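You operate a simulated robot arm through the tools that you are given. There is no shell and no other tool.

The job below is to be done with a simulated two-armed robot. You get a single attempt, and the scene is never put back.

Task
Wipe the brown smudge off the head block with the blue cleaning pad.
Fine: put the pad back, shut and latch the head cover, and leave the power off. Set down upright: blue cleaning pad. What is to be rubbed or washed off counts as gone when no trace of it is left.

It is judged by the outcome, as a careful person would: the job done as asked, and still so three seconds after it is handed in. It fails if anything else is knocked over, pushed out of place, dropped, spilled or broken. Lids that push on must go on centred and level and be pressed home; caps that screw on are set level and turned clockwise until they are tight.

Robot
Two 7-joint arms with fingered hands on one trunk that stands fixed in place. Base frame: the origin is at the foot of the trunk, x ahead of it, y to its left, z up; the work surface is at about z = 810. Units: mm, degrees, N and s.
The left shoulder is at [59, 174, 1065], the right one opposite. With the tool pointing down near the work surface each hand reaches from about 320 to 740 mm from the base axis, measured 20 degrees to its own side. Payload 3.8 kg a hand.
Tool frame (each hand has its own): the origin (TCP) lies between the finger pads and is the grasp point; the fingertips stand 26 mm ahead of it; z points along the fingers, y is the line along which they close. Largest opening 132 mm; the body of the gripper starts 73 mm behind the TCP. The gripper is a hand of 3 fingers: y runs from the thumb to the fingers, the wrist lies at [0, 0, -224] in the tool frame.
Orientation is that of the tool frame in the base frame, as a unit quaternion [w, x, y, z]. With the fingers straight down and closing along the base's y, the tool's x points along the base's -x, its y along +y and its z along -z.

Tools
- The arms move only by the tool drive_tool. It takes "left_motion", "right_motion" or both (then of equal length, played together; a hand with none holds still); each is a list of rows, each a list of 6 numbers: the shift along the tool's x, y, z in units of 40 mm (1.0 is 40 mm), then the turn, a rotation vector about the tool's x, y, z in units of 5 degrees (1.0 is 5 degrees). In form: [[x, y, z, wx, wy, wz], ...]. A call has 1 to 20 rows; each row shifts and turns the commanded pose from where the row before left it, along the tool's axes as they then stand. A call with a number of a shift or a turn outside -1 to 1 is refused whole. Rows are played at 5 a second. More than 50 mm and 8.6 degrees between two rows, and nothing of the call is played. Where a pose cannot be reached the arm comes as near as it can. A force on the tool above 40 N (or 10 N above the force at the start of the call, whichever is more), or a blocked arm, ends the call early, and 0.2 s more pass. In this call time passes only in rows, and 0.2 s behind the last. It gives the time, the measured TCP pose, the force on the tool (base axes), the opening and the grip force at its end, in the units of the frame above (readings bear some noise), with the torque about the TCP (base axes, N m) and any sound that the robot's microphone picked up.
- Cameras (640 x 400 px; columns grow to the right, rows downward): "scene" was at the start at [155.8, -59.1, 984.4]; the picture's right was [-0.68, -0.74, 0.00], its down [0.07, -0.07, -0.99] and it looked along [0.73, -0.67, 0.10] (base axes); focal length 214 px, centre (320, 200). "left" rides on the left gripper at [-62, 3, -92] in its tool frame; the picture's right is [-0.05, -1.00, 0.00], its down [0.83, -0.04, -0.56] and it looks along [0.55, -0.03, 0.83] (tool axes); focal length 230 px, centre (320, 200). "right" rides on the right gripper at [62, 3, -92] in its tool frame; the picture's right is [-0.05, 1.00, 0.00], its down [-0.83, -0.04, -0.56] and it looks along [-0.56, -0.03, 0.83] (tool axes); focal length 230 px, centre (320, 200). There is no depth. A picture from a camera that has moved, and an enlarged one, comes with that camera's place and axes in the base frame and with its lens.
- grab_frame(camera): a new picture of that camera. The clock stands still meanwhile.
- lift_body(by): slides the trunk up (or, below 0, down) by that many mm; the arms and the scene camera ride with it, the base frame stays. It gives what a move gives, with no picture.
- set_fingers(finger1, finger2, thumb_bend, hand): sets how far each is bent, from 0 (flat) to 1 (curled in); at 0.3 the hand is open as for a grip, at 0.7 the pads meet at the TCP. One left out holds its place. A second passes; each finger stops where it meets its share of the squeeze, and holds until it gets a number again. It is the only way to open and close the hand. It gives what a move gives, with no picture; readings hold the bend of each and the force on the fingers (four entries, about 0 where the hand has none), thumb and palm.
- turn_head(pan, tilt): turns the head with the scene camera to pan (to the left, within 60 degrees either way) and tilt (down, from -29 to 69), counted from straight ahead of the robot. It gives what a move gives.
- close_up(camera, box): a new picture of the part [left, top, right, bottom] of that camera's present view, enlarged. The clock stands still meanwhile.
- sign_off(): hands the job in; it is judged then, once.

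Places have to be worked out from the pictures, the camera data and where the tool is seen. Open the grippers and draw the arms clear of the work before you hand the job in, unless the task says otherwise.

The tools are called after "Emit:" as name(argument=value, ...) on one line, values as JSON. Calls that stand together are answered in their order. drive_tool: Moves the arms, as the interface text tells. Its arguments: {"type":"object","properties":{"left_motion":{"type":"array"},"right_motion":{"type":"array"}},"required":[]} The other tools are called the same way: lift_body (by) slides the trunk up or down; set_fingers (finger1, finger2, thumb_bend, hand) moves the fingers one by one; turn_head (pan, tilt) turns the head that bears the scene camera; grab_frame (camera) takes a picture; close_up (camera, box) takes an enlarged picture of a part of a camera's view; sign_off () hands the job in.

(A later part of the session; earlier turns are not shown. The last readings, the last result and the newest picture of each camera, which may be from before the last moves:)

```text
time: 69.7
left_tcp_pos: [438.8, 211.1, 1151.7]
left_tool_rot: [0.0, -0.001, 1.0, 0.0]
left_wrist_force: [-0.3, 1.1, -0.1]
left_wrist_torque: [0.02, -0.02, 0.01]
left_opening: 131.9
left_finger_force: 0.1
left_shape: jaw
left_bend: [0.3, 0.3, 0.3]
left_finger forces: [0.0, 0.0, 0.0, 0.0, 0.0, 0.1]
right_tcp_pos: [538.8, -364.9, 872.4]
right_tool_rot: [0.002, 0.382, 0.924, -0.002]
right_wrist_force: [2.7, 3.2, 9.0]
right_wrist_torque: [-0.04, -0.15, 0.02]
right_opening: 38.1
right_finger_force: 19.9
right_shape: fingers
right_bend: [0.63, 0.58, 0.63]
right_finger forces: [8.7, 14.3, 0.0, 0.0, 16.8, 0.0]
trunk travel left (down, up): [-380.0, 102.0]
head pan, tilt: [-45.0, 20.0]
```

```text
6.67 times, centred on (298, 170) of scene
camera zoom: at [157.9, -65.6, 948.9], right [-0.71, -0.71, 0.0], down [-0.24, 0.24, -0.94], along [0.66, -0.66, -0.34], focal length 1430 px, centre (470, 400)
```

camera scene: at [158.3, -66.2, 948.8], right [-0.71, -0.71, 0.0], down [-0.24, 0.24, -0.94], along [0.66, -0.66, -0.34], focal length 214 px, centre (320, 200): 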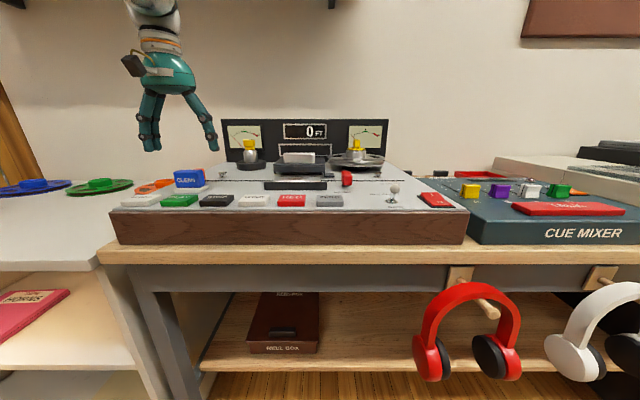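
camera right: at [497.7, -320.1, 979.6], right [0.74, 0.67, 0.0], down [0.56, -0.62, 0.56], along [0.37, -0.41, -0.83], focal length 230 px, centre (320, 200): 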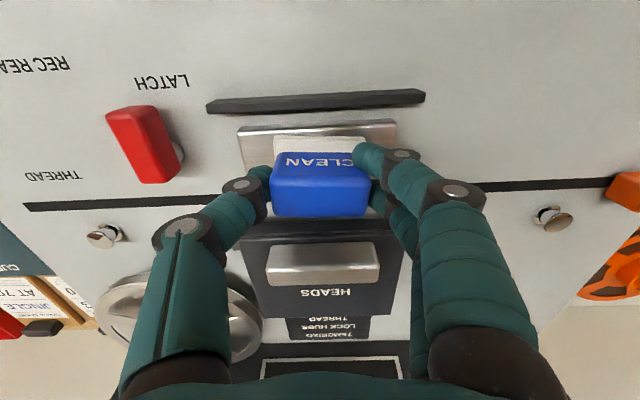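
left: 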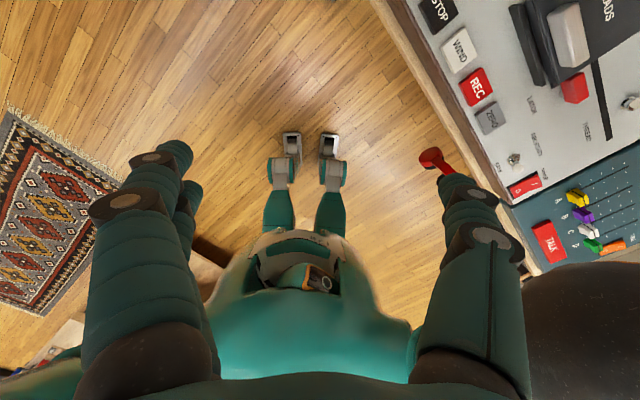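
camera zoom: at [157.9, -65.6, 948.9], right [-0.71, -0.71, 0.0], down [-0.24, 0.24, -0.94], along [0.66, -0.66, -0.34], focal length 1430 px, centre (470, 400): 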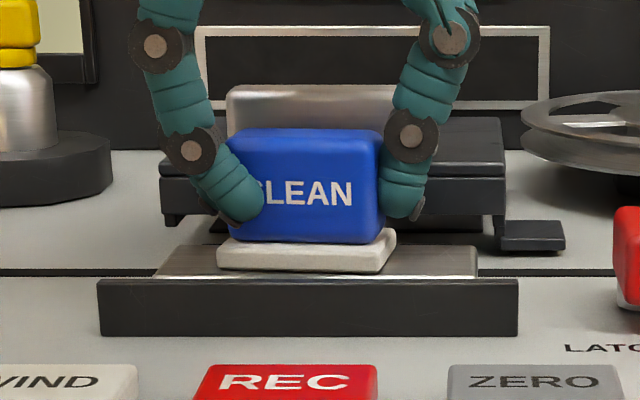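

The pad has yawed slightly as finger 1 slipped around its corner, so gripping its narrow ends isn't secure. The pad rests flat on the block, so I relax the pressure, release, and rise to regrip it across its long faces.

Emit:
drive_tool(right_motion=[[0, 0, -0.045, 0, 0, 0]])

Emit:
set_fingers(hand="right", finger1=0.42, finger2=0.42, thumb_bend=0.42)

Emit:
close_up(camera="right", box=[200, 90, 440, 240])

Emit:
close_up(camera="scene", box=[240, 120, 370, 200])

```text
time: 70.1
left_tcp_pos: [438.1, 209.8, 1151.5]
left_tool_rot: [0.0, -0.001, 1.0, -0.001]
left_wrist_force: [-0.9, 0.0, -0.3]
left_wrist_torque: [-0.02, 0.01, 0.02]
left_opening: 132.4
left_finger_force: 0.1
left_shape: jaw
left_bend: [0.3, 0.3, 0.3]
left_finger forces: [0.0, 0.1, 0.0, 0.0, 0.1, 0.0]
right_tcp_pos: [537.8, -365.7, 872.4]
right_tool_rot: [-0.001, 0.383, 0.924, -0.001]
right_wrist_force: [0.0, 0.3, 3.3]
right_wrist_torque: [-0.04, -0.05, 0.01]
right_opening: 38.1
right_finger_force: 20.0
right_shape: fingers
right_bend: [0.63, 0.58, 0.63]
right_finger forces: [8.5, 13.4, 0.0, 0.1, 17.5, 0.0]
trunk travel left (down, up): [-380.0, 102.0]
head pan, tilt: [-45.0, 20.0]
```

```text
time: 71.1
left_tcp_pos: [437.6, 210.2, 1151.0]
left_tool_rot: [0.001, -0.001, 1.0, 0.0]
left_wrist_force: [0.0, -0.3, -0.2]
left_wrist_torque: [0.0, -0.01, -0.02]
left_opening: 132.1
left_finger_force: 0.0
left_shape: jaw
left_bend: [0.3, 0.3, 0.3]
left_finger forces: [0.0, 0.0, 0.0, 0.0, 0.0, 0.0]
right_tcp_pos: [538.8, -365.2, 873.5]
right_tool_rot: [0.001, 0.383, 0.924, -0.001]
right_wrist_force: [-0.5, -1.0, -0.1]
right_wrist_torque: [-0.01, 0.01, 0.03]
right_opening: 94.4
right_finger_force: 0.1
right_shape: fingers
right_bend: [0.42, 0.42, 0.42]
right_finger forces: [0.0, 0.1, 0.1, 0.0, 0.0, 0.1]
trunk travel left (down, up): [-380.0, 102.0]
head pan, tilt: [-45.0, 20.0]
```

```text
2.67 times, centred on (320, 165) of right
camera zoom: at [498.4, -320.0, 966.5], right [0.74, 0.67, 0.0], down [0.56, -0.62, 0.56], along [0.37, -0.41, -0.83], focal length 614 px, centre (320, 293)
```

zoom: 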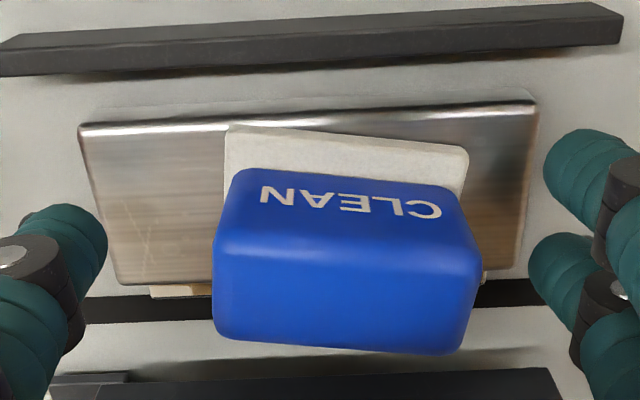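

```text
4.92 times, centred on (305, 160) of scene
camera zoom: at [158.2, -66.1, 948.8], right [-0.71, -0.71, 0.0], down [-0.24, 0.24, -0.94], along [0.66, -0.66, -0.34], focal length 1056 px, centre (394, 397)
```

zoom: 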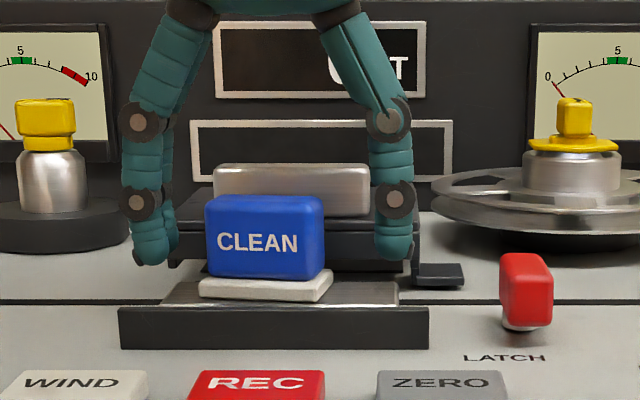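

The pad stands flat on the block, turned about 8° clockwise, centred near (s=-53, d=476), and the visible block areas look clean. I rise 60 mm, rotate the hand 82° to face its long sides, and centre over it.

Emit:
drive_tool(right_motion=[[0, 0, -0.5, 0, 0, 0], [0, 0, -1, 0, 0, 0], [0, 0, 0, 0, 0, -1], [0, 0, 0, 0, 0, -1], [0, 0, 0, 0, 0, -1], [0, 0, 0, 0, 0, -1], [0, 0, 0, 0, 0, -1], [0, 0, 0, 0, 0, -1], [0, 0, 0, 0, 0, -1], [0, 0, 0, 0, 0, -1], [0, 0, 0, 0, 0, -1], [0, 0, 0, 0, 0, -1], [0, 0, 0, 0, 0, -1], [0, 0, 0, 0, 0, -1], [0, 0, 0, 0, 0, -1], [0, 0, 0, 0, 0, -1], [0, 0, 0, 0, 0, -1], [0, 0, 0, 0, 0, -1], [0, 0, 0, 0, 0, -0.4], [-0.14, -0.096, 0, 0, 0, 0]])

Emit:
set_fingers(hand="right", finger1=0.49, finger2=0.49, thumb_bend=0.57)

Emit:
grab_frame(camera="right")

Emit:
close_up(camera="scene", box=[220, 90, 380, 190])

```text
time: 75.3
left_tcp_pos: [437.5, 210.3, 1151.9]
left_tool_rot: [0.0, -0.001, 1.0, 0.0]
left_wrist_force: [-0.3, 0.1, 1.4]
left_wrist_torque: [0.0, 0.0, -0.01]
left_opening: 132.0
left_finger_force: 0.0
left_shape: jaw
left_bend: [0.3, 0.3, 0.3]
left_finger forces: [0.0, 0.1, 0.1, 0.0, 0.0, 0.0]
right_tcp_pos: [544.5, -366.7, 934.5]
right_tool_rot: [0.0, -0.318, 0.948, -0.001]
right_wrist_force: [-0.5, -0.1, 0.4]
right_wrist_torque: [0.03, 0.01, 0.0]
right_opening: 94.1
right_finger_force: 0.1
right_shape: fingers
right_bend: [0.42, 0.42, 0.42]
right_finger forces: [0.0, 0.1, 0.1, 0.0, 0.0, 0.0]
trunk travel left (down, up): [-380.0, 102.0]
head pan, tilt: [-45.0, 20.0]
```

```text
time: 76.3
left_tcp_pos: [436.9, 209.8, 1151.0]
left_tool_rot: [0.0, -0.001, 1.0, 0.0]
left_wrist_force: [0.2, 1.0, 0.9]
left_wrist_torque: [0.02, 0.0, -0.02]
left_opening: 132.0
left_finger_force: 0.1
left_shape: jaw
left_bend: [0.3, 0.3, 0.3]
left_finger forces: [0.1, 0.0, 0.1, 0.0, 0.1, 0.0]
right_tcp_pos: [544.8, -365.5, 934.0]
right_tool_rot: [0.0, -0.318, 0.948, -0.001]
right_wrist_force: [0.5, 0.5, -0.5]
right_wrist_torque: [0.0, -0.03, 0.03]
right_opening: 60.0
right_finger_force: 0.1
right_shape: fingers
right_bend: [0.49, 0.49, 0.56]
right_finger forces: [0.0, 0.0, 0.0, 0.0, 0.1, 0.0]
trunk travel left (down, up): [-380.0, 102.0]
head pan, tilt: [-45.0, 20.0]
```

```text
taken
camera right: at [495.0, -399.9, 1026.7], right [-0.56, 0.83, 0.0], down [0.69, 0.47, 0.56], along [0.46, 0.31, -0.83], focal length 230 px, centre (320, 200)
```

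right: 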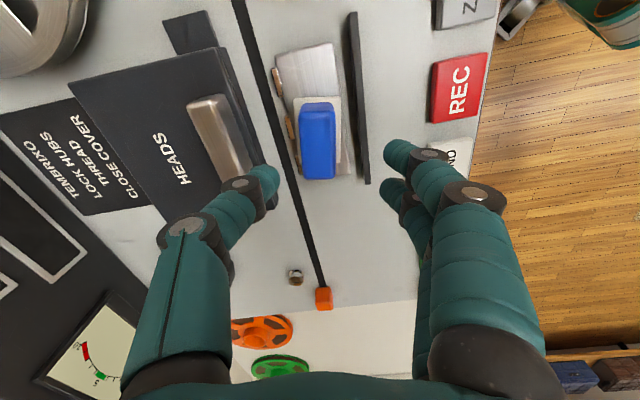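

```text
4.00 times, centred on (300, 140) of scene
camera zoom: at [158.2, -66.1, 948.8], right [-0.71, -0.71, 0.0], down [-0.24, 0.24, -0.94], along [0.66, -0.66, -0.34], focal length 858 px, centre (400, 440)
```

zoom: 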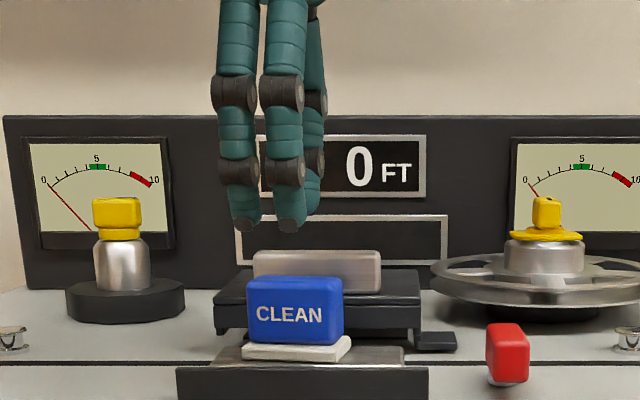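

The pad is nearly aligned between thumb and fingers. I enlarge to fine-tune the centring.

Emit:
close_up(camera="right", box=[240, 20, 400, 220])

```text
2.00 times, centred on (320, 120) of right
camera zoom: at [495.0, -399.9, 1026.7], right [-0.56, 0.83, 0.0], down [0.69, 0.47, 0.56], along [0.46, 0.31, -0.83], focal length 460 px, centre (320, 360)
```

zoom: 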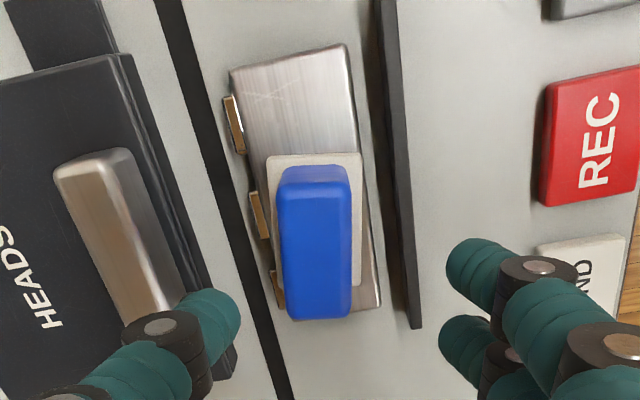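

The pad's centre is 2 mm to the rear of the axis; yaw matches. I shift and lower most of the way.

Emit:
drive_tool(right_motion=[[0, -0.045, 0.6, 0, 0, 0], [0, 0, 0.5, 0, 0, 0]])

Emit:
close_up(camera="right", box=[160, 60, 480, 260])

Emit:
close_up(camera="scene", box=[220, 90, 380, 190])

```text
time: 76.9
left_tcp_pos: [437.9, 210.4, 1152.5]
left_tool_rot: [0.0, 0.0, 1.0, 0.0]
left_wrist_force: [0.1, -0.5, 0.0]
left_wrist_torque: [-0.01, 0.01, 0.02]
left_opening: 131.7
left_finger_force: 0.0
left_shape: jaw
left_bend: [0.3, 0.3, 0.3]
left_finger forces: [0.0, 0.0, 0.0, 0.1, 0.1, 0.1]
right_tcp_pos: [545.4, -367.0, 889.7]
right_tool_rot: [0.0, -0.317, 0.948, -0.001]
right_wrist_force: [-0.1, -0.1, -0.7]
right_wrist_torque: [0.01, 0.0, -0.02]
right_opening: 60.2
right_finger_force: 0.1
right_shape: fingers
right_bend: [0.49, 0.49, 0.56]
right_finger forces: [0.1, 0.0, 0.0, 0.1, 0.1, 0.0]
trunk travel left (down, up): [-380.0, 102.0]
head pan, tilt: [-45.0, 20.0]
```

```text
2.00 times, centred on (320, 160) of right
camera zoom: at [496.3, -401.1, 982.4], right [-0.56, 0.83, 0.0], down [0.69, 0.47, 0.56], along [0.46, 0.31, -0.83], focal length 460 px, centre (320, 280)
```

zoom: 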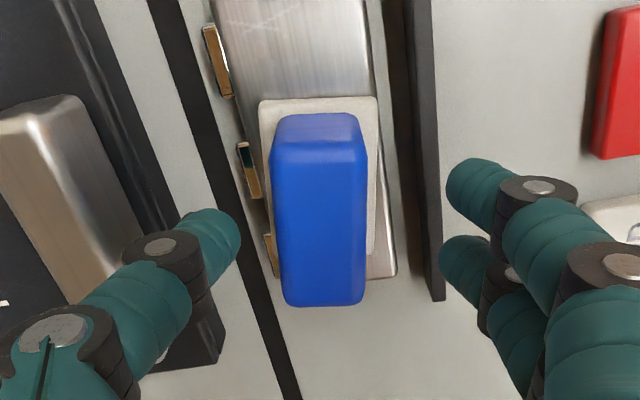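

```text
4.00 times, centred on (300, 140) of scene
camera zoom: at [158.2, -66.2, 948.8], right [-0.71, -0.71, 0.0], down [-0.24, 0.24, -0.94], along [0.66, -0.66, -0.34], focal length 858 px, centre (400, 440)
```

zoom: 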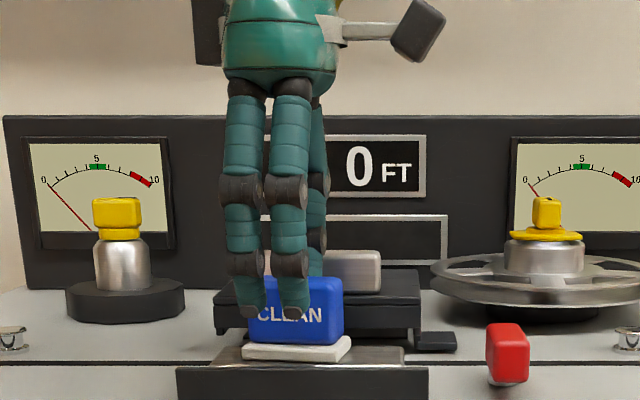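

The pad is ~5 mm to the tool's +x side; I shift that and lower 12 mm, then close on its long faces.

Emit:
drive_tool(right_motion=[[0.12, 0, 0.1, 0, 0, 0], [0, 0, 0.2, 0, 0, 0]])

Emit:
set_fingers(hand="right", finger1=0.75, finger2=0.75, thumb_bend=0.75)

Emit:
close_up(camera="right", box=[160, 60, 480, 260])

Emit:
close_up(camera="scene", box=[220, 90, 380, 190])

```text
time: 77.5
left_tcp_pos: [437.6, 210.1, 1151.5]
left_tool_rot: [0.0, 0.0, 1.0, 0.001]
left_wrist_force: [-0.3, -0.3, -0.5]
left_wrist_torque: [0.03, -0.02, 0.05]
left_opening: 131.8
left_finger_force: 0.1
left_shape: jaw
left_bend: [0.3, 0.3, 0.3]
left_finger forces: [0.0, 0.0, 0.0, 0.0, 0.0, 0.0]
right_tcp_pos: [542.0, -369.4, 877.2]
right_tool_rot: [0.001, -0.318, 0.948, -0.001]
right_wrist_force: [-0.4, -0.1, 0.4]
right_wrist_torque: [-0.02, 0.0, 0.02]
right_opening: 60.1
right_finger_force: 0.0
right_shape: fingers
right_bend: [0.49, 0.49, 0.56]
right_finger forces: [0.1, 0.1, 0.0, 0.0, 0.0, 0.0]
trunk travel left (down, up): [-380.0, 102.0]
head pan, tilt: [-45.0, 20.0]
```

```text
time: 78.5
left_tcp_pos: [436.8, 209.8, 1152.2]
left_tool_rot: [-0.001, -0.001, 1.0, 0.0]
left_wrist_force: [1.1, 0.5, -0.1]
left_wrist_torque: [-0.01, -0.02, 0.01]
left_opening: 132.2
left_finger_force: 0.0
left_shape: jaw
left_bend: [0.3, 0.3, 0.3]
left_finger forces: [0.0, 0.0, 0.1, 0.0, 0.0, 0.0]
right_tcp_pos: [542.8, -369.5, 878.1]
right_tool_rot: [0.0, -0.318, 0.948, -0.001]
right_wrist_force: [-0.3, 0.9, -0.5]
right_wrist_torque: [0.01, 0.0, -0.02]
right_opening: 24.4
right_finger_force: 19.2
right_shape: fingers
right_bend: [0.71, 0.71, 0.67]
right_finger forces: [9.6, 9.3, 0.0, 0.0, 18.9, 0.0]
trunk travel left (down, up): [-380.0, 102.0]
head pan, tilt: [-45.0, 20.0]
```

```text
2.00 times, centred on (320, 160) of right
camera zoom: at [492.7, -403.8, 970.4], right [-0.56, 0.83, 0.0], down [0.69, 0.47, 0.56], along [0.46, 0.31, -0.83], focal length 460 px, centre (320, 280)
```

zoom: 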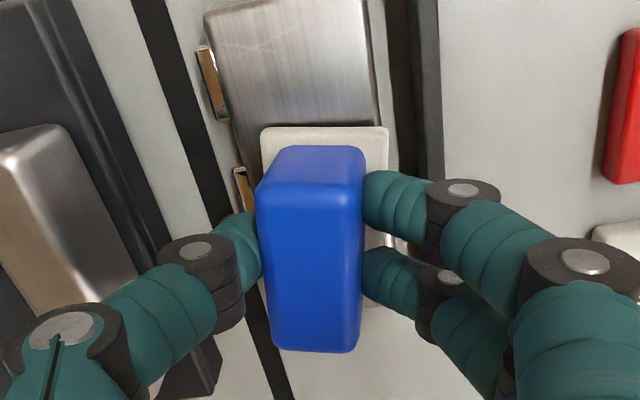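

```text
4.00 times, centred on (300, 140) of scene
camera zoom: at [158.2, -66.2, 948.8], right [-0.71, -0.71, 0.0], down [-0.24, 0.24, -0.94], along [0.66, -0.66, -0.34], focal length 858 px, centre (400, 440)
```

zoom: 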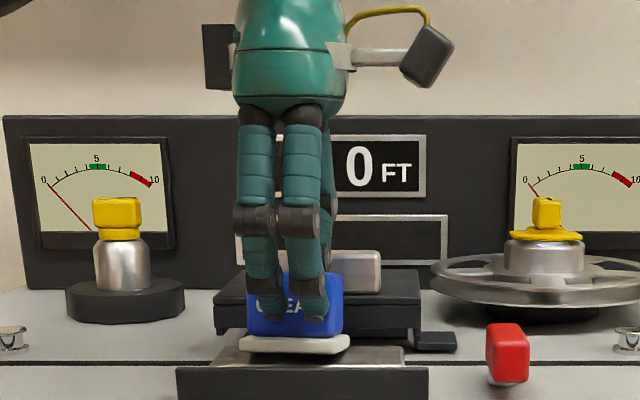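

A firm grip now on both long faces. I lift the pad 30 mm and inspect the block.

Emit:
drive_tool(right_motion=[[0, 0, -0.25, 0, 0, 0], [0, 0, -0.5, 0, 0, 0]])

Emit:
close_up(camera="right", box=[160, 60, 480, 260])

Emit:
close_up(camera="scene", box=[220, 100, 380, 200])

```text
time: 79.1
left_tcp_pos: [438.6, 209.7, 1151.8]
left_tool_rot: [0.001, -0.001, 1.0, 0.0]
left_wrist_force: [1.2, 0.1, -0.9]
left_wrist_torque: [0.01, -0.01, -0.05]
left_opening: 132.1
left_finger_force: 0.1
left_shape: jaw
left_bend: [0.3, 0.3, 0.3]
left_finger forces: [0.0, 0.0, 0.0, 0.0, 0.1, 0.1]
right_tcp_pos: [542.2, -369.3, 908.0]
right_tool_rot: [0.0, -0.316, 0.949, 0.0]
right_wrist_force: [0.5, -0.9, -0.4]
right_wrist_torque: [0.01, -0.01, 0.0]
right_opening: 24.5
right_finger_force: 18.5
right_shape: fingers
right_bend: [0.71, 0.71, 0.67]
right_finger forces: [9.4, 9.2, 0.0, 0.0, 18.8, 0.1]
trunk travel left (down, up): [-380.0, 102.0]
head pan, tilt: [-45.0, 20.0]
```

```text
2.00 times, centred on (320, 160) of right
camera zoom: at [492.2, -403.6, 1000.7], right [-0.56, 0.83, 0.0], down [0.69, 0.47, 0.55], along [0.46, 0.31, -0.83], focal length 460 px, centre (320, 280)
```

zoom: 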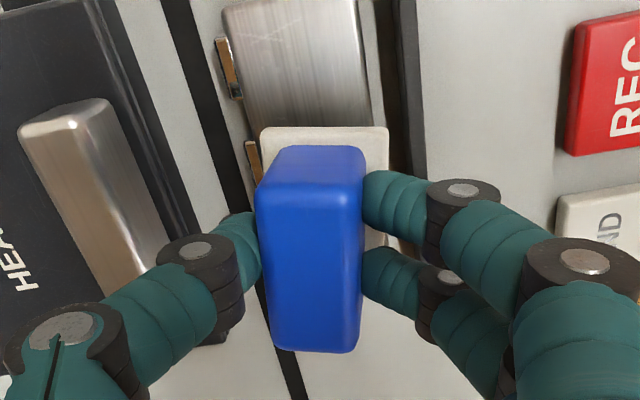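

```text
4.00 times, centred on (300, 150) of scene
camera zoom: at [158.1, -66.1, 948.8], right [-0.71, -0.71, 0.0], down [-0.24, 0.24, -0.94], along [0.66, -0.66, -0.34], focal length 858 px, centre (400, 400)
```

zoom: 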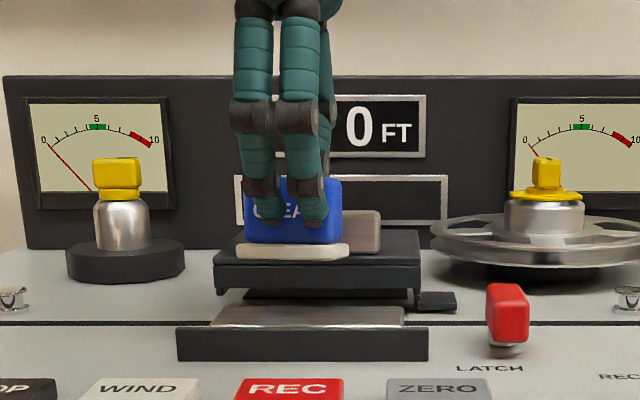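

The visible block looks clean, but I want a proper look underneath: I raise the trunk 100 mm, which lifts the pad clear and gives the head camera a steeper view.

Emit:
lift_body(by=100)

Emit:
close_up(camera="scene", box=[220, 150, 380, 250])

Emit:
grab_frame(camera="scene")

```text
time: 80.4
left_tcp_pos: [439.2, 210.4, 1250.9]
left_tool_rot: [-0.002, -0.001, 1.0, 0.0]
left_wrist_force: [0.0, 0.1, -0.9]
left_wrist_torque: [0.03, 0.03, 0.01]
left_opening: 132.1
left_finger_force: 0.2
left_shape: jaw
left_bend: [0.3, 0.3, 0.3]
left_finger forces: [0.0, 0.1, 0.0, 0.1, 0.0, 0.0]
right_tcp_pos: [542.8, -369.8, 1006.6]
right_tool_rot: [-0.002, -0.318, 0.948, -0.001]
right_wrist_force: [0.4, -0.6, -0.9]
right_wrist_torque: [0.01, 0.01, -0.01]
right_opening: 24.3
right_finger_force: 19.0
right_shape: fingers
right_bend: [0.71, 0.71, 0.67]
right_finger forces: [9.4, 9.2, 0.1, 0.0, 18.7, 0.0]
trunk travel left (down, up): [-480.0, 2.0]
head pan, tilt: [-45.0, 20.0]
```

```text
4.00 times, centred on (300, 200) of scene
camera zoom: at [171.5, -66.2, 1081.2], right [-0.71, -0.71, 0.0], down [-0.24, 0.24, -0.94], along [0.66, -0.66, -0.34], focal length 858 px, centre (400, 200)
```

zoom: 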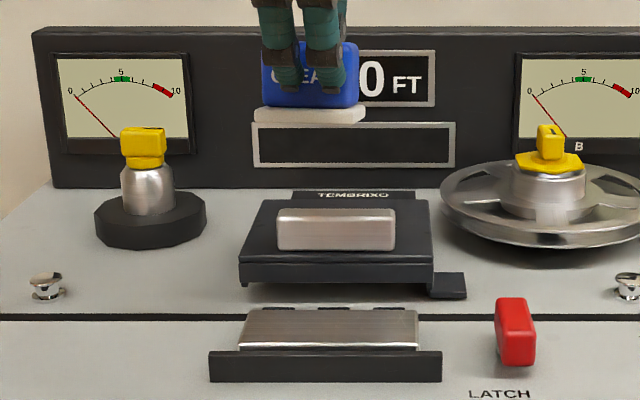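

```text
taken
camera scene: at [171.5, -66.2, 1081.2], right [-0.71, -0.71, 0.0], down [-0.24, 0.24, -0.94], along [0.66, -0.66, -0.34], focal length 214 px, centre (320, 200)
```

scene: 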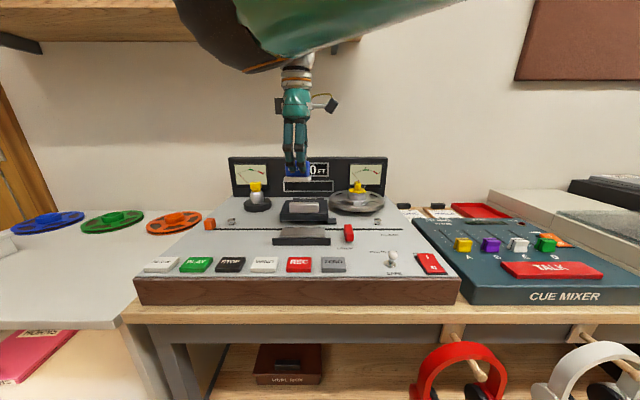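

The block looks clean from here; I enlarge strongly to look for traces.

Emit:
close_up(camera="scene", box=[270, 222, 335, 248])

Emit:
grab_frame(camera="right")

```text
9.85 times, centred on (302, 235) of scene
camera zoom: at [171.5, -66.2, 1081.2], right [-0.71, -0.71, 0.0], down [-0.24, 0.24, -0.94], along [0.66, -0.66, -0.34], focal length 2112 px, centre (492, -145)
```

zoom: 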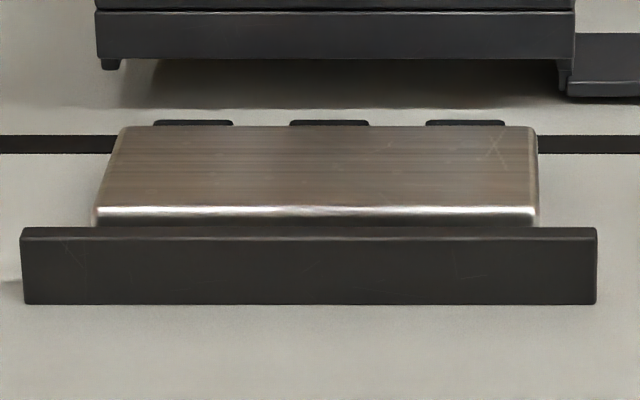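

```text
taken
camera right: at [493.2, -404.2, 1098.6], right [-0.56, 0.83, 0.0], down [0.69, 0.47, 0.55], along [0.46, 0.31, -0.83], focal length 230 px, centre (320, 200)
```

right: 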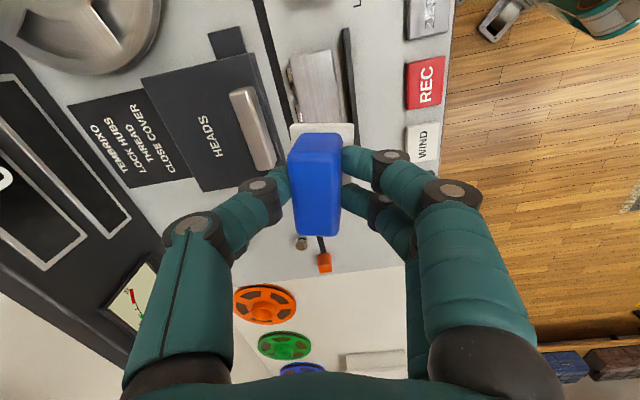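

No blotch is left as far as I can see. For certainty I'll make one more pass with this firmer grip: lower the trunk again, square the pad to the block, and centre it.

Emit:
lift_body(by=-100)

Emit:
drive_tool(right_motion=[[0, 0, 0, 0, 0, -0.8], [0, 0, 0, 0, 0, -0.8], [0, 0.17, 0, 0, 0, 0], [0, 0, 0.4, 0, 0, 0], [0, 0, 0.25, 0, 0, 0]])

Emit:
close_up(camera="right", box=[160, 20, 480, 220])

Emit:
close_up(camera="scene", box=[220, 100, 380, 200])

```text
time: 81.7
left_tcp_pos: [438.2, 210.3, 1152.1]
left_tool_rot: [0.0, -0.001, 1.0, 0.0]
left_wrist_force: [0.0, 0.1, 0.4]
left_wrist_torque: [-0.02, -0.04, -0.01]
left_opening: 132.0
left_finger_force: 0.0
left_shape: jaw
left_bend: [0.3, 0.3, 0.3]
left_finger forces: [0.0, 0.0, 0.1, 0.1, 0.0, 0.0]
right_tcp_pos: [543.7, -370.0, 907.7]
right_tool_rot: [0.002, -0.317, 0.948, -0.001]
right_wrist_force: [0.0, 0.7, 0.2]
right_wrist_torque: [-0.01, -0.02, 0.0]
right_opening: 24.4
right_finger_force: 18.8
right_shape: fingers
right_bend: [0.71, 0.71, 0.67]
right_finger forces: [9.6, 9.2, 0.1, 0.1, 18.7, 0.0]
trunk travel left (down, up): [-380.0, 102.0]
head pan, tilt: [-45.0, 20.0]
```

```text
time: 82.9
left_tcp_pos: [437.4, 209.8, 1151.9]
left_tool_rot: [0.0, -0.002, 1.0, 0.0]
left_wrist_force: [-0.1, 0.6, 0.2]
left_wrist_torque: [0.02, 0.04, -0.03]
left_opening: 131.8
left_finger_force: 0.1
left_shape: jaw
left_bend: [0.3, 0.3, 0.3]
left_finger forces: [0.1, 0.0, 0.0, 0.0, 0.1, 0.1]
right_tcp_pos: [537.9, -365.0, 881.6]
right_tool_rot: [0.0, -0.383, 0.924, -0.001]
right_wrist_force: [0.6, -0.4, 0.3]
right_wrist_torque: [0.0, 0.02, 0.01]
right_opening: 24.4
right_finger_force: 18.6
right_shape: fingers
right_bend: [0.71, 0.71, 0.67]
right_finger forces: [9.5, 9.2, 0.0, 0.0, 18.7, 0.0]
trunk travel left (down, up): [-380.0, 102.0]
head pan, tilt: [-45.0, 20.0]
```

```text
2.00 times, centred on (320, 120) of right
camera zoom: at [492.4, -406.4, 974.0], right [-0.67, 0.74, 0.0], down [0.62, 0.56, 0.55], along [0.41, 0.37, -0.83], focal length 460 px, centre (320, 360)
```

zoom: 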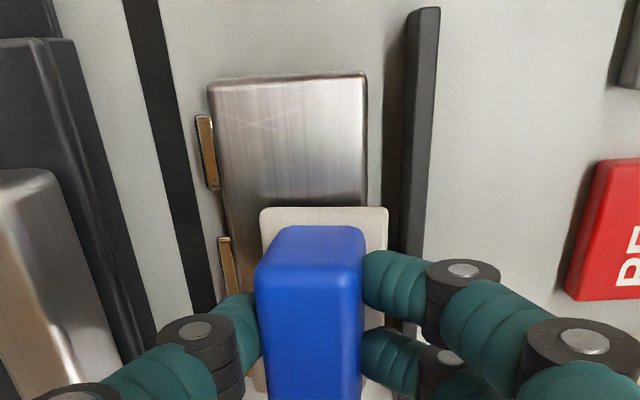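

```text
4.00 times, centred on (300, 150) of scene
camera zoom: at [158.2, -66.1, 948.8], right [-0.71, -0.71, 0.0], down [-0.24, 0.24, -0.94], along [0.66, -0.66, -0.34], focal length 858 px, centre (400, 400)
```

zoom: 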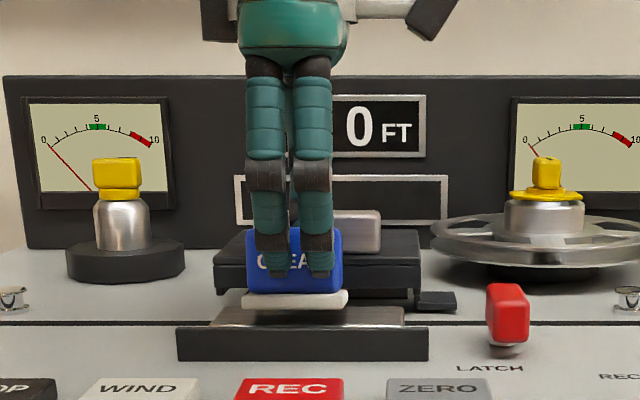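

The felt sits about 8 mm too far forward over the block, so I shift it rearward and lower in small steps to contact.

Emit:
drive_tool(right_motion=[[0, -0.2, 0, 0, 0, 0], [0, 0, 0.05, 0, 0, 0], [0, 0, 0.03, 0, 0, 0]])

Emit:
drive_tool(right_motion=[[0, 0, 0.03, 0, 0, 0]])

Emit:
close_up(camera="right", box=[160, 20, 480, 220])

```text
time: 83.7
left_tcp_pos: [438.4, 210.5, 1152.4]
left_tool_rot: [0.001, -0.001, 1.0, 0.001]
left_wrist_force: [0.0, -0.8, -1.3]
left_wrist_torque: [0.01, 0.02, -0.01]
left_opening: 131.9
left_finger_force: 0.0
left_shape: jaw
left_bend: [0.3, 0.3, 0.3]
left_finger forces: [0.0, 0.1, 0.0, 0.1, 0.0, 0.0]
right_tcp_pos: [543.0, -371.3, 877.9]
right_tool_rot: [0.0, -0.383, 0.924, -0.001]
right_wrist_force: [-0.1, 0.3, -1.0]
right_wrist_torque: [0.02, -0.02, -0.01]
right_opening: 24.5
right_finger_force: 18.7
right_shape: fingers
right_bend: [0.71, 0.71, 0.67]
right_finger forces: [9.5, 9.2, 0.1, 0.0, 18.7, 0.1]
trunk travel left (down, up): [-380.0, 102.0]
head pan, tilt: [-45.0, 20.0]
```

```text
time: 84.1
left_tcp_pos: [437.9, 210.4, 1151.4]
left_tool_rot: [0.0, -0.001, 1.0, 0.0]
left_wrist_force: [0.3, -0.7, 0.4]
left_wrist_torque: [-0.01, 0.01, -0.01]
left_opening: 132.1
left_finger_force: 0.1
left_shape: jaw
left_bend: [0.3, 0.3, 0.3]
left_finger forces: [0.0, 0.1, 0.0, 0.1, 0.0, 0.1]
right_tcp_pos: [543.7, -371.1, 876.3]
right_tool_rot: [0.0, -0.382, 0.924, -0.001]
right_wrist_force: [0.9, -0.5, -0.9]
right_wrist_torque: [0.0, 0.0, -0.02]
right_opening: 24.2
right_finger_force: 18.8
right_shape: fingers
right_bend: [0.71, 0.71, 0.67]
right_finger forces: [9.5, 9.2, 0.1, 0.1, 18.7, 0.0]
trunk travel left (down, up): [-380.0, 102.0]
head pan, tilt: [-45.0, 20.0]
```

```text
2.00 times, centred on (320, 120) of right
camera zoom: at [498.8, -412.0, 969.9], right [-0.67, 0.74, 0.0], down [0.62, 0.56, 0.56], along [0.41, 0.37, -0.83], focal length 460 px, centre (320, 360)
```

zoom: 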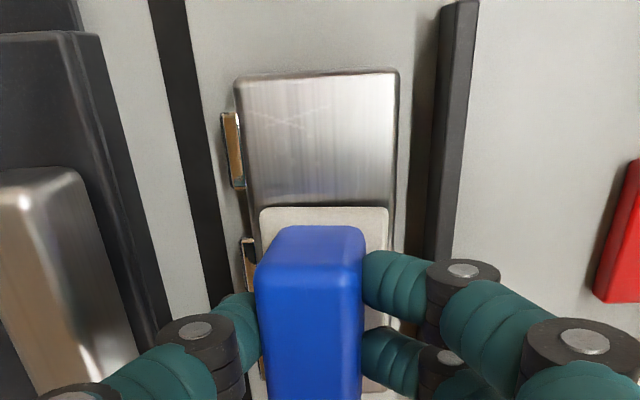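

Now the felt is centred on the block. I continue down in about 1 mm steps to contact.

Emit:
drive_tool(right_motion=[[0, 0, 0.03, 0, 0, 0]])

Emit:
drive_tool(right_motion=[[0, 0, 0.03, 0, 0, 0]])

Emit:
drive_tool(right_motion=[[0, 0, 0.03, 0, 0, 0]])

```text
time: 84.5
left_tcp_pos: [437.7, 210.0, 1152.0]
left_tool_rot: [-0.001, -0.001, 1.0, 0.0]
left_wrist_force: [-0.1, -0.1, -0.7]
left_wrist_torque: [-0.02, 0.02, 0.02]
left_opening: 131.8
left_finger_force: 0.0
left_shape: jaw
left_bend: [0.3, 0.3, 0.3]
left_finger forces: [0.0, 0.0, 0.0, 0.0, 0.0, 0.0]
right_tcp_pos: [543.8, -369.6, 875.3]
right_tool_rot: [0.0, -0.383, 0.924, -0.001]
right_wrist_force: [-0.4, -0.1, 1.6]
right_wrist_torque: [-0.04, -0.03, 0.02]
right_opening: 24.4
right_finger_force: 19.0
right_shape: fingers
right_bend: [0.71, 0.71, 0.67]
right_finger forces: [9.5, 9.6, 0.0, 0.1, 18.7, 0.1]
trunk travel left (down, up): [-380.0, 102.0]
head pan, tilt: [-45.0, 20.0]
```

```text
time: 84.9
left_tcp_pos: [438.3, 209.6, 1153.0]
left_tool_rot: [0.0, -0.001, 1.0, -0.001]
left_wrist_force: [-0.4, 0.7, -0.9]
left_wrist_torque: [-0.01, 0.02, 0.0]
left_opening: 131.9
left_finger_force: 0.0
left_shape: jaw
left_bend: [0.3, 0.3, 0.3]
left_finger forces: [0.0, 0.0, 0.1, 0.1, 0.0, 0.0]
right_tcp_pos: [544.3, -371.0, 875.8]
right_tool_rot: [0.0, -0.383, 0.924, -0.003]
right_wrist_force: [-1.4, 0.6, 6.3]
right_wrist_torque: [-0.03, 0.0, 0.01]
right_opening: 24.4
right_finger_force: 19.5
right_shape: fingers
right_bend: [0.71, 0.71, 0.67]
right_finger forces: [10.1, 10.1, 0.0, 0.1, 18.3, 0.0]
trunk travel left (down, up): [-380.0, 102.0]
head pan, tilt: [-45.0, 20.0]
```

```text
time: 85.3
left_tcp_pos: [436.2, 211.0, 1151.9]
left_tool_rot: [-0.001, -0.001, 1.0, -0.001]
left_wrist_force: [0.0, 0.5, -0.4]
left_wrist_torque: [0.01, -0.01, 0.0]
left_opening: 131.9
left_finger_force: 0.0
left_shape: jaw
left_bend: [0.3, 0.3, 0.3]
left_finger forces: [0.0, 0.0, 0.0, 0.1, 0.0, 0.0]
right_tcp_pos: [542.4, -369.7, 875.5]
right_tool_rot: [0.001, -0.383, 0.924, -0.002]
right_wrist_force: [-1.4, 1.5, 10.2]
right_wrist_torque: [-0.07, -0.09, 0.0]
right_opening: 24.2
right_finger_force: 20.6
right_shape: fingers
right_bend: [0.71, 0.71, 0.67]
right_finger forces: [11.1, 11.1, 0.0, 0.0, 19.1, 0.1]
trunk travel left (down, up): [-380.0, 102.0]
head pan, tilt: [-45.0, 20.0]
```

Contact at 10 N. I wipe along the block again, left–right–left.

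Emit:
drive_tool(right_motion=[[-0.22, 0, 0, 0, 0, 0], [-0.22, 0, 0, 0, 0, 0], [-0.22, 0, 0, 0, 0, 0], [0.22, 0, 0, 0, 0, 0], [0.22, 0, 0, 0, 0, 0], [0.22, 0, 0, 0, 0, 0], [0.22, 0, 0, 0, 0, 0], [0.22, 0, 0, 0, 0, 0], [0.22, 0, 0, 0, 0, 0], [-0.22, 0, 0, 0, 0, 0], [-0.22, 0, 0, 0, 0, 0], [-0.22, 0, 0, 0, 0, 0], [-0.22, 0, 0, 0, 0, 0], [-0.22, 0, 0, 0, 0, 0], [-0.22, 0, 0, 0, 0, 0], [0.22, 0, 0, 0, 0, 0], [0.22, 0, 0, 0, 0, 0], [0.22, 0, 0, 0, 0, 0]])

Emit:
close_up(camera="right", box=[160, 20, 480, 220])

Emit:
close_up(camera="scene", box=[220, 100, 380, 200])

```text
time: 89.1
left_tcp_pos: [438.3, 210.6, 1152.7]
left_tool_rot: [0.0, 0.0, 1.0, -0.001]
left_wrist_force: [0.6, 0.1, 0.5]
left_wrist_torque: [-0.02, -0.04, 0.02]
left_opening: 131.9
left_finger_force: 0.1
left_shape: jaw
left_bend: [0.3, 0.3, 0.3]
left_finger forces: [0.0, 0.1, 0.1, 0.0, 0.0, 0.1]
right_tcp_pos: [544.0, -368.5, 874.8]
right_tool_rot: [0.0, -0.384, 0.923, -0.001]
right_wrist_force: [1.9, 1.4, 6.9]
right_wrist_torque: [-0.05, -0.15, 0.07]
right_opening: 23.8
right_finger_force: 19.9
right_shape: fingers
right_bend: [0.71, 0.71, 0.68]
right_finger forces: [9.6, 10.6, 0.0, 0.0, 19.9, 0.0]
trunk travel left (down, up): [-380.0, 102.0]
head pan, tilt: [-45.0, 20.0]
```

```text
2.00 times, centred on (320, 120) of right
camera zoom: at [498.6, -411.4, 967.4], right [-0.67, 0.74, 0.0], down [0.62, 0.56, 0.56], along [0.41, 0.37, -0.83], focal length 460 px, centre (320, 360)
```

zoom: 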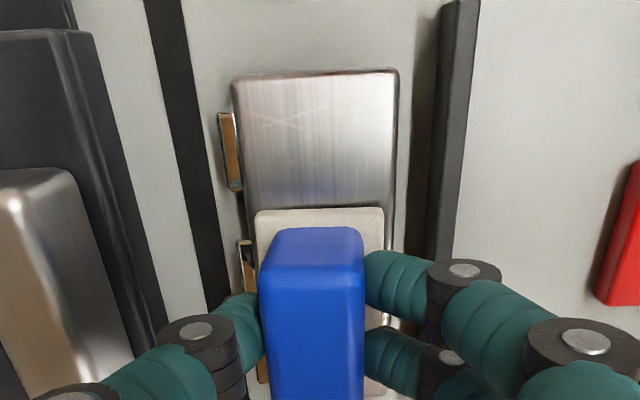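

```text
4.00 times, centred on (300, 150) of scene
camera zoom: at [157.9, -65.7, 948.9], right [-0.71, -0.71, 0.0], down [-0.24, 0.24, -0.94], along [0.66, -0.66, -0.34], focal length 858 px, centre (400, 400)
```

zoom: 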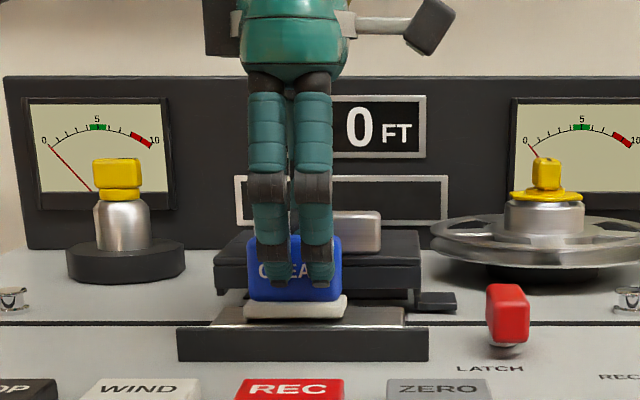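

The second pass is done and the block looks bare. I lift the pad and carry it back to its home spot.

Emit:
drive_tool(right_motion=[[0, 0, -0.25, 0, 0, 0], [0, 0, -0.5, 0, 0, 0], [0, 0, -0.5, 0, 0, 0], [-0.921, 0.176, 0, 0, 0, 0], [-0.921, 0.176, 0, 0, 0, 0], [-0.921, 0.176, 0, 0, 0, 0], [-0.921, 0.176, 0, 0, 0, 0], [-0.921, 0.176, 0, 0, 0, 0], [-0.921, 0.176, 0, 0, 0, 0], [0, 0, 0.5, 0, 0, 0], [0, 0, 0.4, 0, 0, 0]])

Emit:
grab_frame(camera="right")

Emit:
close_up(camera="scene", box=[100, 110, 260, 210])

```text
time: 91.5
left_tcp_pos: [437.9, 210.7, 1152.2]
left_tool_rot: [0.0, -0.001, 1.0, 0.0]
left_wrist_force: [0.2, -0.7, 0.4]
left_wrist_torque: [0.0, -0.03, -0.01]
left_opening: 132.1
left_finger_force: 0.0
left_shape: jaw
left_bend: [0.3, 0.3, 0.3]
left_finger forces: [0.0, 0.1, 0.0, 0.1, 0.0, 0.1]
right_tcp_pos: [671.6, -185.0, 887.7]
right_tool_rot: [0.001, -0.382, 0.924, -0.001]
right_wrist_force: [-0.7, -0.8, -0.5]
right_wrist_torque: [-0.01, 0.0, 0.05]
right_opening: 24.1
right_finger_force: 17.9
right_shape: fingers
right_bend: [0.71, 0.71, 0.67]
right_finger forces: [8.8, 8.8, 0.0, 0.1, 17.8, 0.0]
trunk travel left (down, up): [-380.0, 102.0]
head pan, tilt: [-45.0, 20.0]
```

```text
taken
camera right: at [625.6, -226.1, 980.2], right [-0.67, 0.74, 0.0], down [0.62, 0.56, 0.56], along [0.41, 0.37, -0.83], focal length 230 px, centre (320, 200)
```

right: 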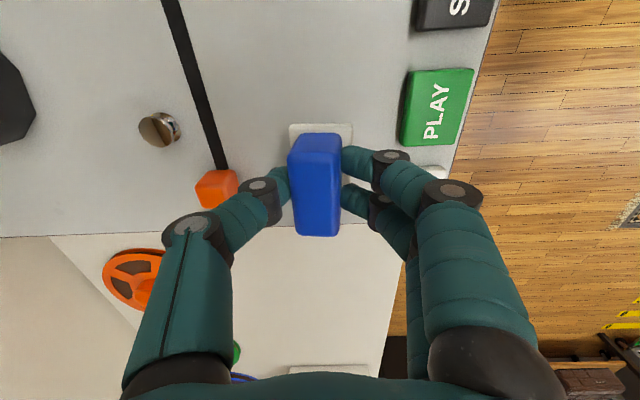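

```text
4.00 times, centred on (180, 160) of scene
camera zoom: at [158.3, -66.2, 948.8], right [-0.71, -0.71, 0.0], down [-0.24, 0.24, -0.94], along [0.66, -0.66, -0.34], focal length 858 px, centre (880, 360)
```

zoom: 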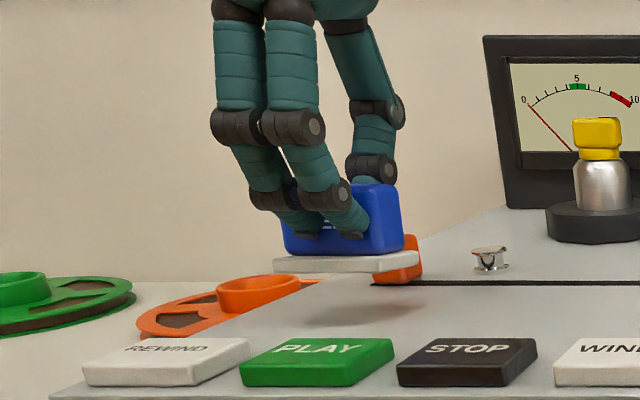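

Over the home spot (2–3 mm too far back, corrected). I lower to just above the deck and then feel for contact.

Emit:
drive_tool(right_motion=[[0, 0.06, 0.3, 0, 0, 0], [0, 0, 0.25, 0, 0, 0], [0, 0, 0.05, 0, 0, 0]])

Emit:
drive_tool(right_motion=[[0, 0, 0.03, 0, 0, 0], [0, 0, 0.03, 0, 0, 0]])

Emit:
close_up(camera="scene", box=[100, 110, 260, 210])

```text
time: 92.3
left_tcp_pos: [438.5, 209.2, 1150.3]
left_tool_rot: [-0.001, -0.001, 1.0, 0.0]
left_wrist_force: [-0.6, 0.1, -0.3]
left_wrist_torque: [0.02, 0.03, 0.02]
left_opening: 131.7
left_finger_force: 0.1
left_shape: jaw
left_bend: [0.3, 0.3, 0.3]
left_finger forces: [0.1, 0.0, 0.1, 0.1, 0.0, 0.0]
right_tcp_pos: [667.9, -182.8, 861.3]
right_tool_rot: [0.0, -0.383, 0.924, -0.001]
right_wrist_force: [-0.6, -0.1, -1.3]
right_wrist_torque: [0.01, 0.01, 0.03]
right_opening: 24.3
right_finger_force: 17.6
right_shape: fingers
right_bend: [0.71, 0.71, 0.67]
right_finger forces: [8.9, 8.8, 0.0, 0.1, 17.7, 0.0]
trunk travel left (down, up): [-380.0, 102.0]
head pan, tilt: [-45.0, 20.0]
```

```text
time: 92.9
left_tcp_pos: [438.8, 210.2, 1152.8]
left_tool_rot: [0.0, -0.001, 1.0, -0.001]
left_wrist_force: [-0.1, 0.1, -0.4]
left_wrist_torque: [0.0, -0.01, 0.01]
left_opening: 131.8
left_finger_force: 0.1
left_shape: jaw
left_bend: [0.3, 0.3, 0.3]
left_finger forces: [0.0, 0.0, 0.0, 0.0, 0.0, 0.1]
right_tcp_pos: [667.6, -182.8, 861.9]
right_tool_rot: [0.0, -0.382, 0.924, -0.001]
right_wrist_force: [-0.8, 0.8, 0.0]
right_wrist_torque: [0.02, 0.02, -0.01]
right_opening: 24.4
right_finger_force: 18.0
right_shape: fingers
right_bend: [0.71, 0.71, 0.67]
right_finger forces: [8.9, 8.7, 0.0, 0.0, 17.8, 0.0]
trunk travel left (down, up): [-380.0, 102.0]
head pan, tilt: [-45.0, 20.0]
```

```text
4.00 times, centred on (180, 160) of scene
camera zoom: at [158.2, -66.2, 948.8], right [-0.71, -0.71, 0.0], down [-0.24, 0.24, -0.94], along [0.66, -0.66, -0.34], focal length 858 px, centre (880, 360)
```

zoom: 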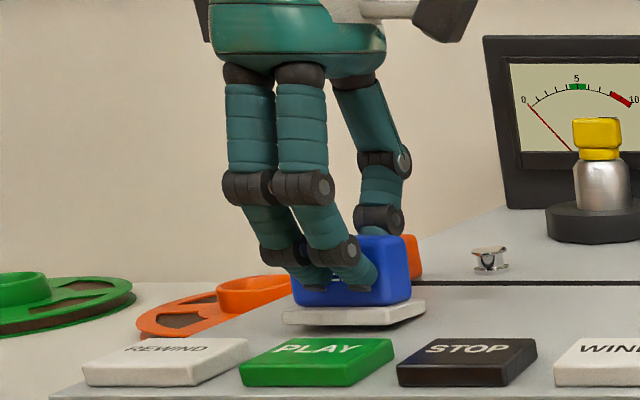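

The felt is about 5 mm left of where it first lay and about 2 mm above the deck. I shift right 5 mm and lower to contact.

Emit:
drive_tool(right_motion=[[0.125, 0, 0, 0, 0, 0], [0, 0, 0.03, 0, 0, 0]])

Emit:
drive_tool(right_motion=[[0, 0, 0.03, 0, 0, 0]])

Emit:
drive_tool(right_motion=[[0, 0, 0.03, 0, 0, 0]])

Emit:
close_up(camera="scene", box=[100, 110, 260, 210])

```text
time: 93.5
left_tcp_pos: [438.0, 209.1, 1151.7]
left_tool_rot: [0.0, -0.001, 1.0, 0.001]
left_wrist_force: [-0.3, 0.0, -1.3]
left_wrist_torque: [-0.01, -0.02, -0.03]
left_opening: 132.0
left_finger_force: 0.0
left_shape: jaw
left_bend: [0.3, 0.3, 0.3]
left_finger forces: [0.0, 0.0, 0.1, 0.1, 0.1, 0.1]
right_tcp_pos: [665.2, -186.8, 859.6]
right_tool_rot: [0.0, -0.383, 0.924, 0.0]
right_wrist_force: [-0.8, -0.4, 0.3]
right_wrist_torque: [-0.01, 0.0, 0.02]
right_opening: 24.2
right_finger_force: 18.7
right_shape: fingers
right_bend: [0.71, 0.71, 0.67]
right_finger forces: [8.9, 9.0, 0.0, 0.1, 17.9, 0.0]
trunk travel left (down, up): [-380.0, 102.0]
head pan, tilt: [-45.0, 20.0]
```

```text
time: 93.9
left_tcp_pos: [437.6, 209.5, 1151.9]
left_tool_rot: [0.0, -0.002, 1.0, -0.001]
left_wrist_force: [0.2, -0.9, -0.2]
left_wrist_torque: [0.01, 0.01, -0.01]
left_opening: 131.8
left_finger_force: 0.0
left_shape: jaw
left_bend: [0.3, 0.3, 0.3]
left_finger forces: [0.0, 0.1, 0.0, 0.1, 0.1, 0.1]
right_tcp_pos: [665.0, -186.0, 859.3]
right_tool_rot: [0.001, -0.382, 0.924, -0.001]
right_wrist_force: [-0.7, 1.4, 4.1]
right_wrist_torque: [0.0, -0.03, -0.02]
right_opening: 24.0
right_finger_force: 19.0
right_shape: fingers
right_bend: [0.71, 0.71, 0.67]
right_finger forces: [9.2, 9.5, 0.0, 0.0, 17.6, 0.0]
trunk travel left (down, up): [-380.0, 102.0]
head pan, tilt: [-45.0, 20.0]
```

```text
time: 94.3
left_tcp_pos: [437.0, 211.7, 1152.3]
left_tool_rot: [-0.001, -0.002, 1.0, -0.001]
left_wrist_force: [0.0, 0.0, -0.5]
left_wrist_torque: [-0.01, 0.0, -0.03]
left_opening: 131.9
left_finger_force: 0.1
left_shape: jaw
left_bend: [0.3, 0.3, 0.3]
left_finger forces: [0.1, 0.1, 0.0, 0.0, 0.0, 0.0]
right_tcp_pos: [664.8, -186.5, 859.6]
right_tool_rot: [0.002, -0.383, 0.924, -0.002]
right_wrist_force: [-0.4, 2.2, 7.8]
right_wrist_torque: [-0.04, -0.04, -0.02]
right_opening: 24.2
right_finger_force: 19.1
right_shape: fingers
right_bend: [0.71, 0.71, 0.68]
right_finger forces: [10.1, 10.3, 0.0, 0.1, 17.9, 0.1]
trunk travel left (down, up): [-380.0, 102.0]
head pan, tilt: [-45.0, 20.0]
```

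```text
4.00 times, centred on (180, 160) of scene
camera zoom: at [157.6, -65.9, 949.1], right [-0.71, -0.71, 0.0], down [-0.24, 0.24, -0.94], along [0.66, -0.66, -0.34], focal length 858 px, centre (880, 360)
```

zoom: 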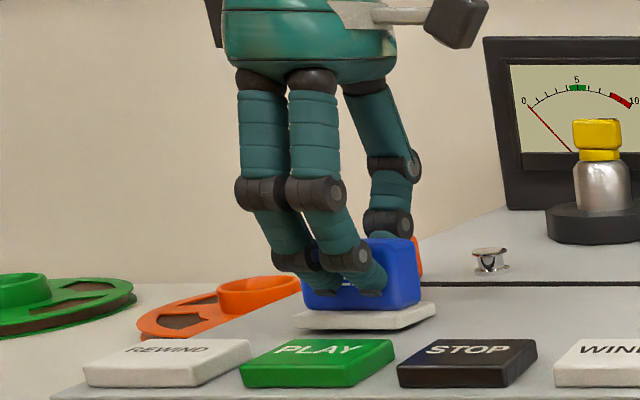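

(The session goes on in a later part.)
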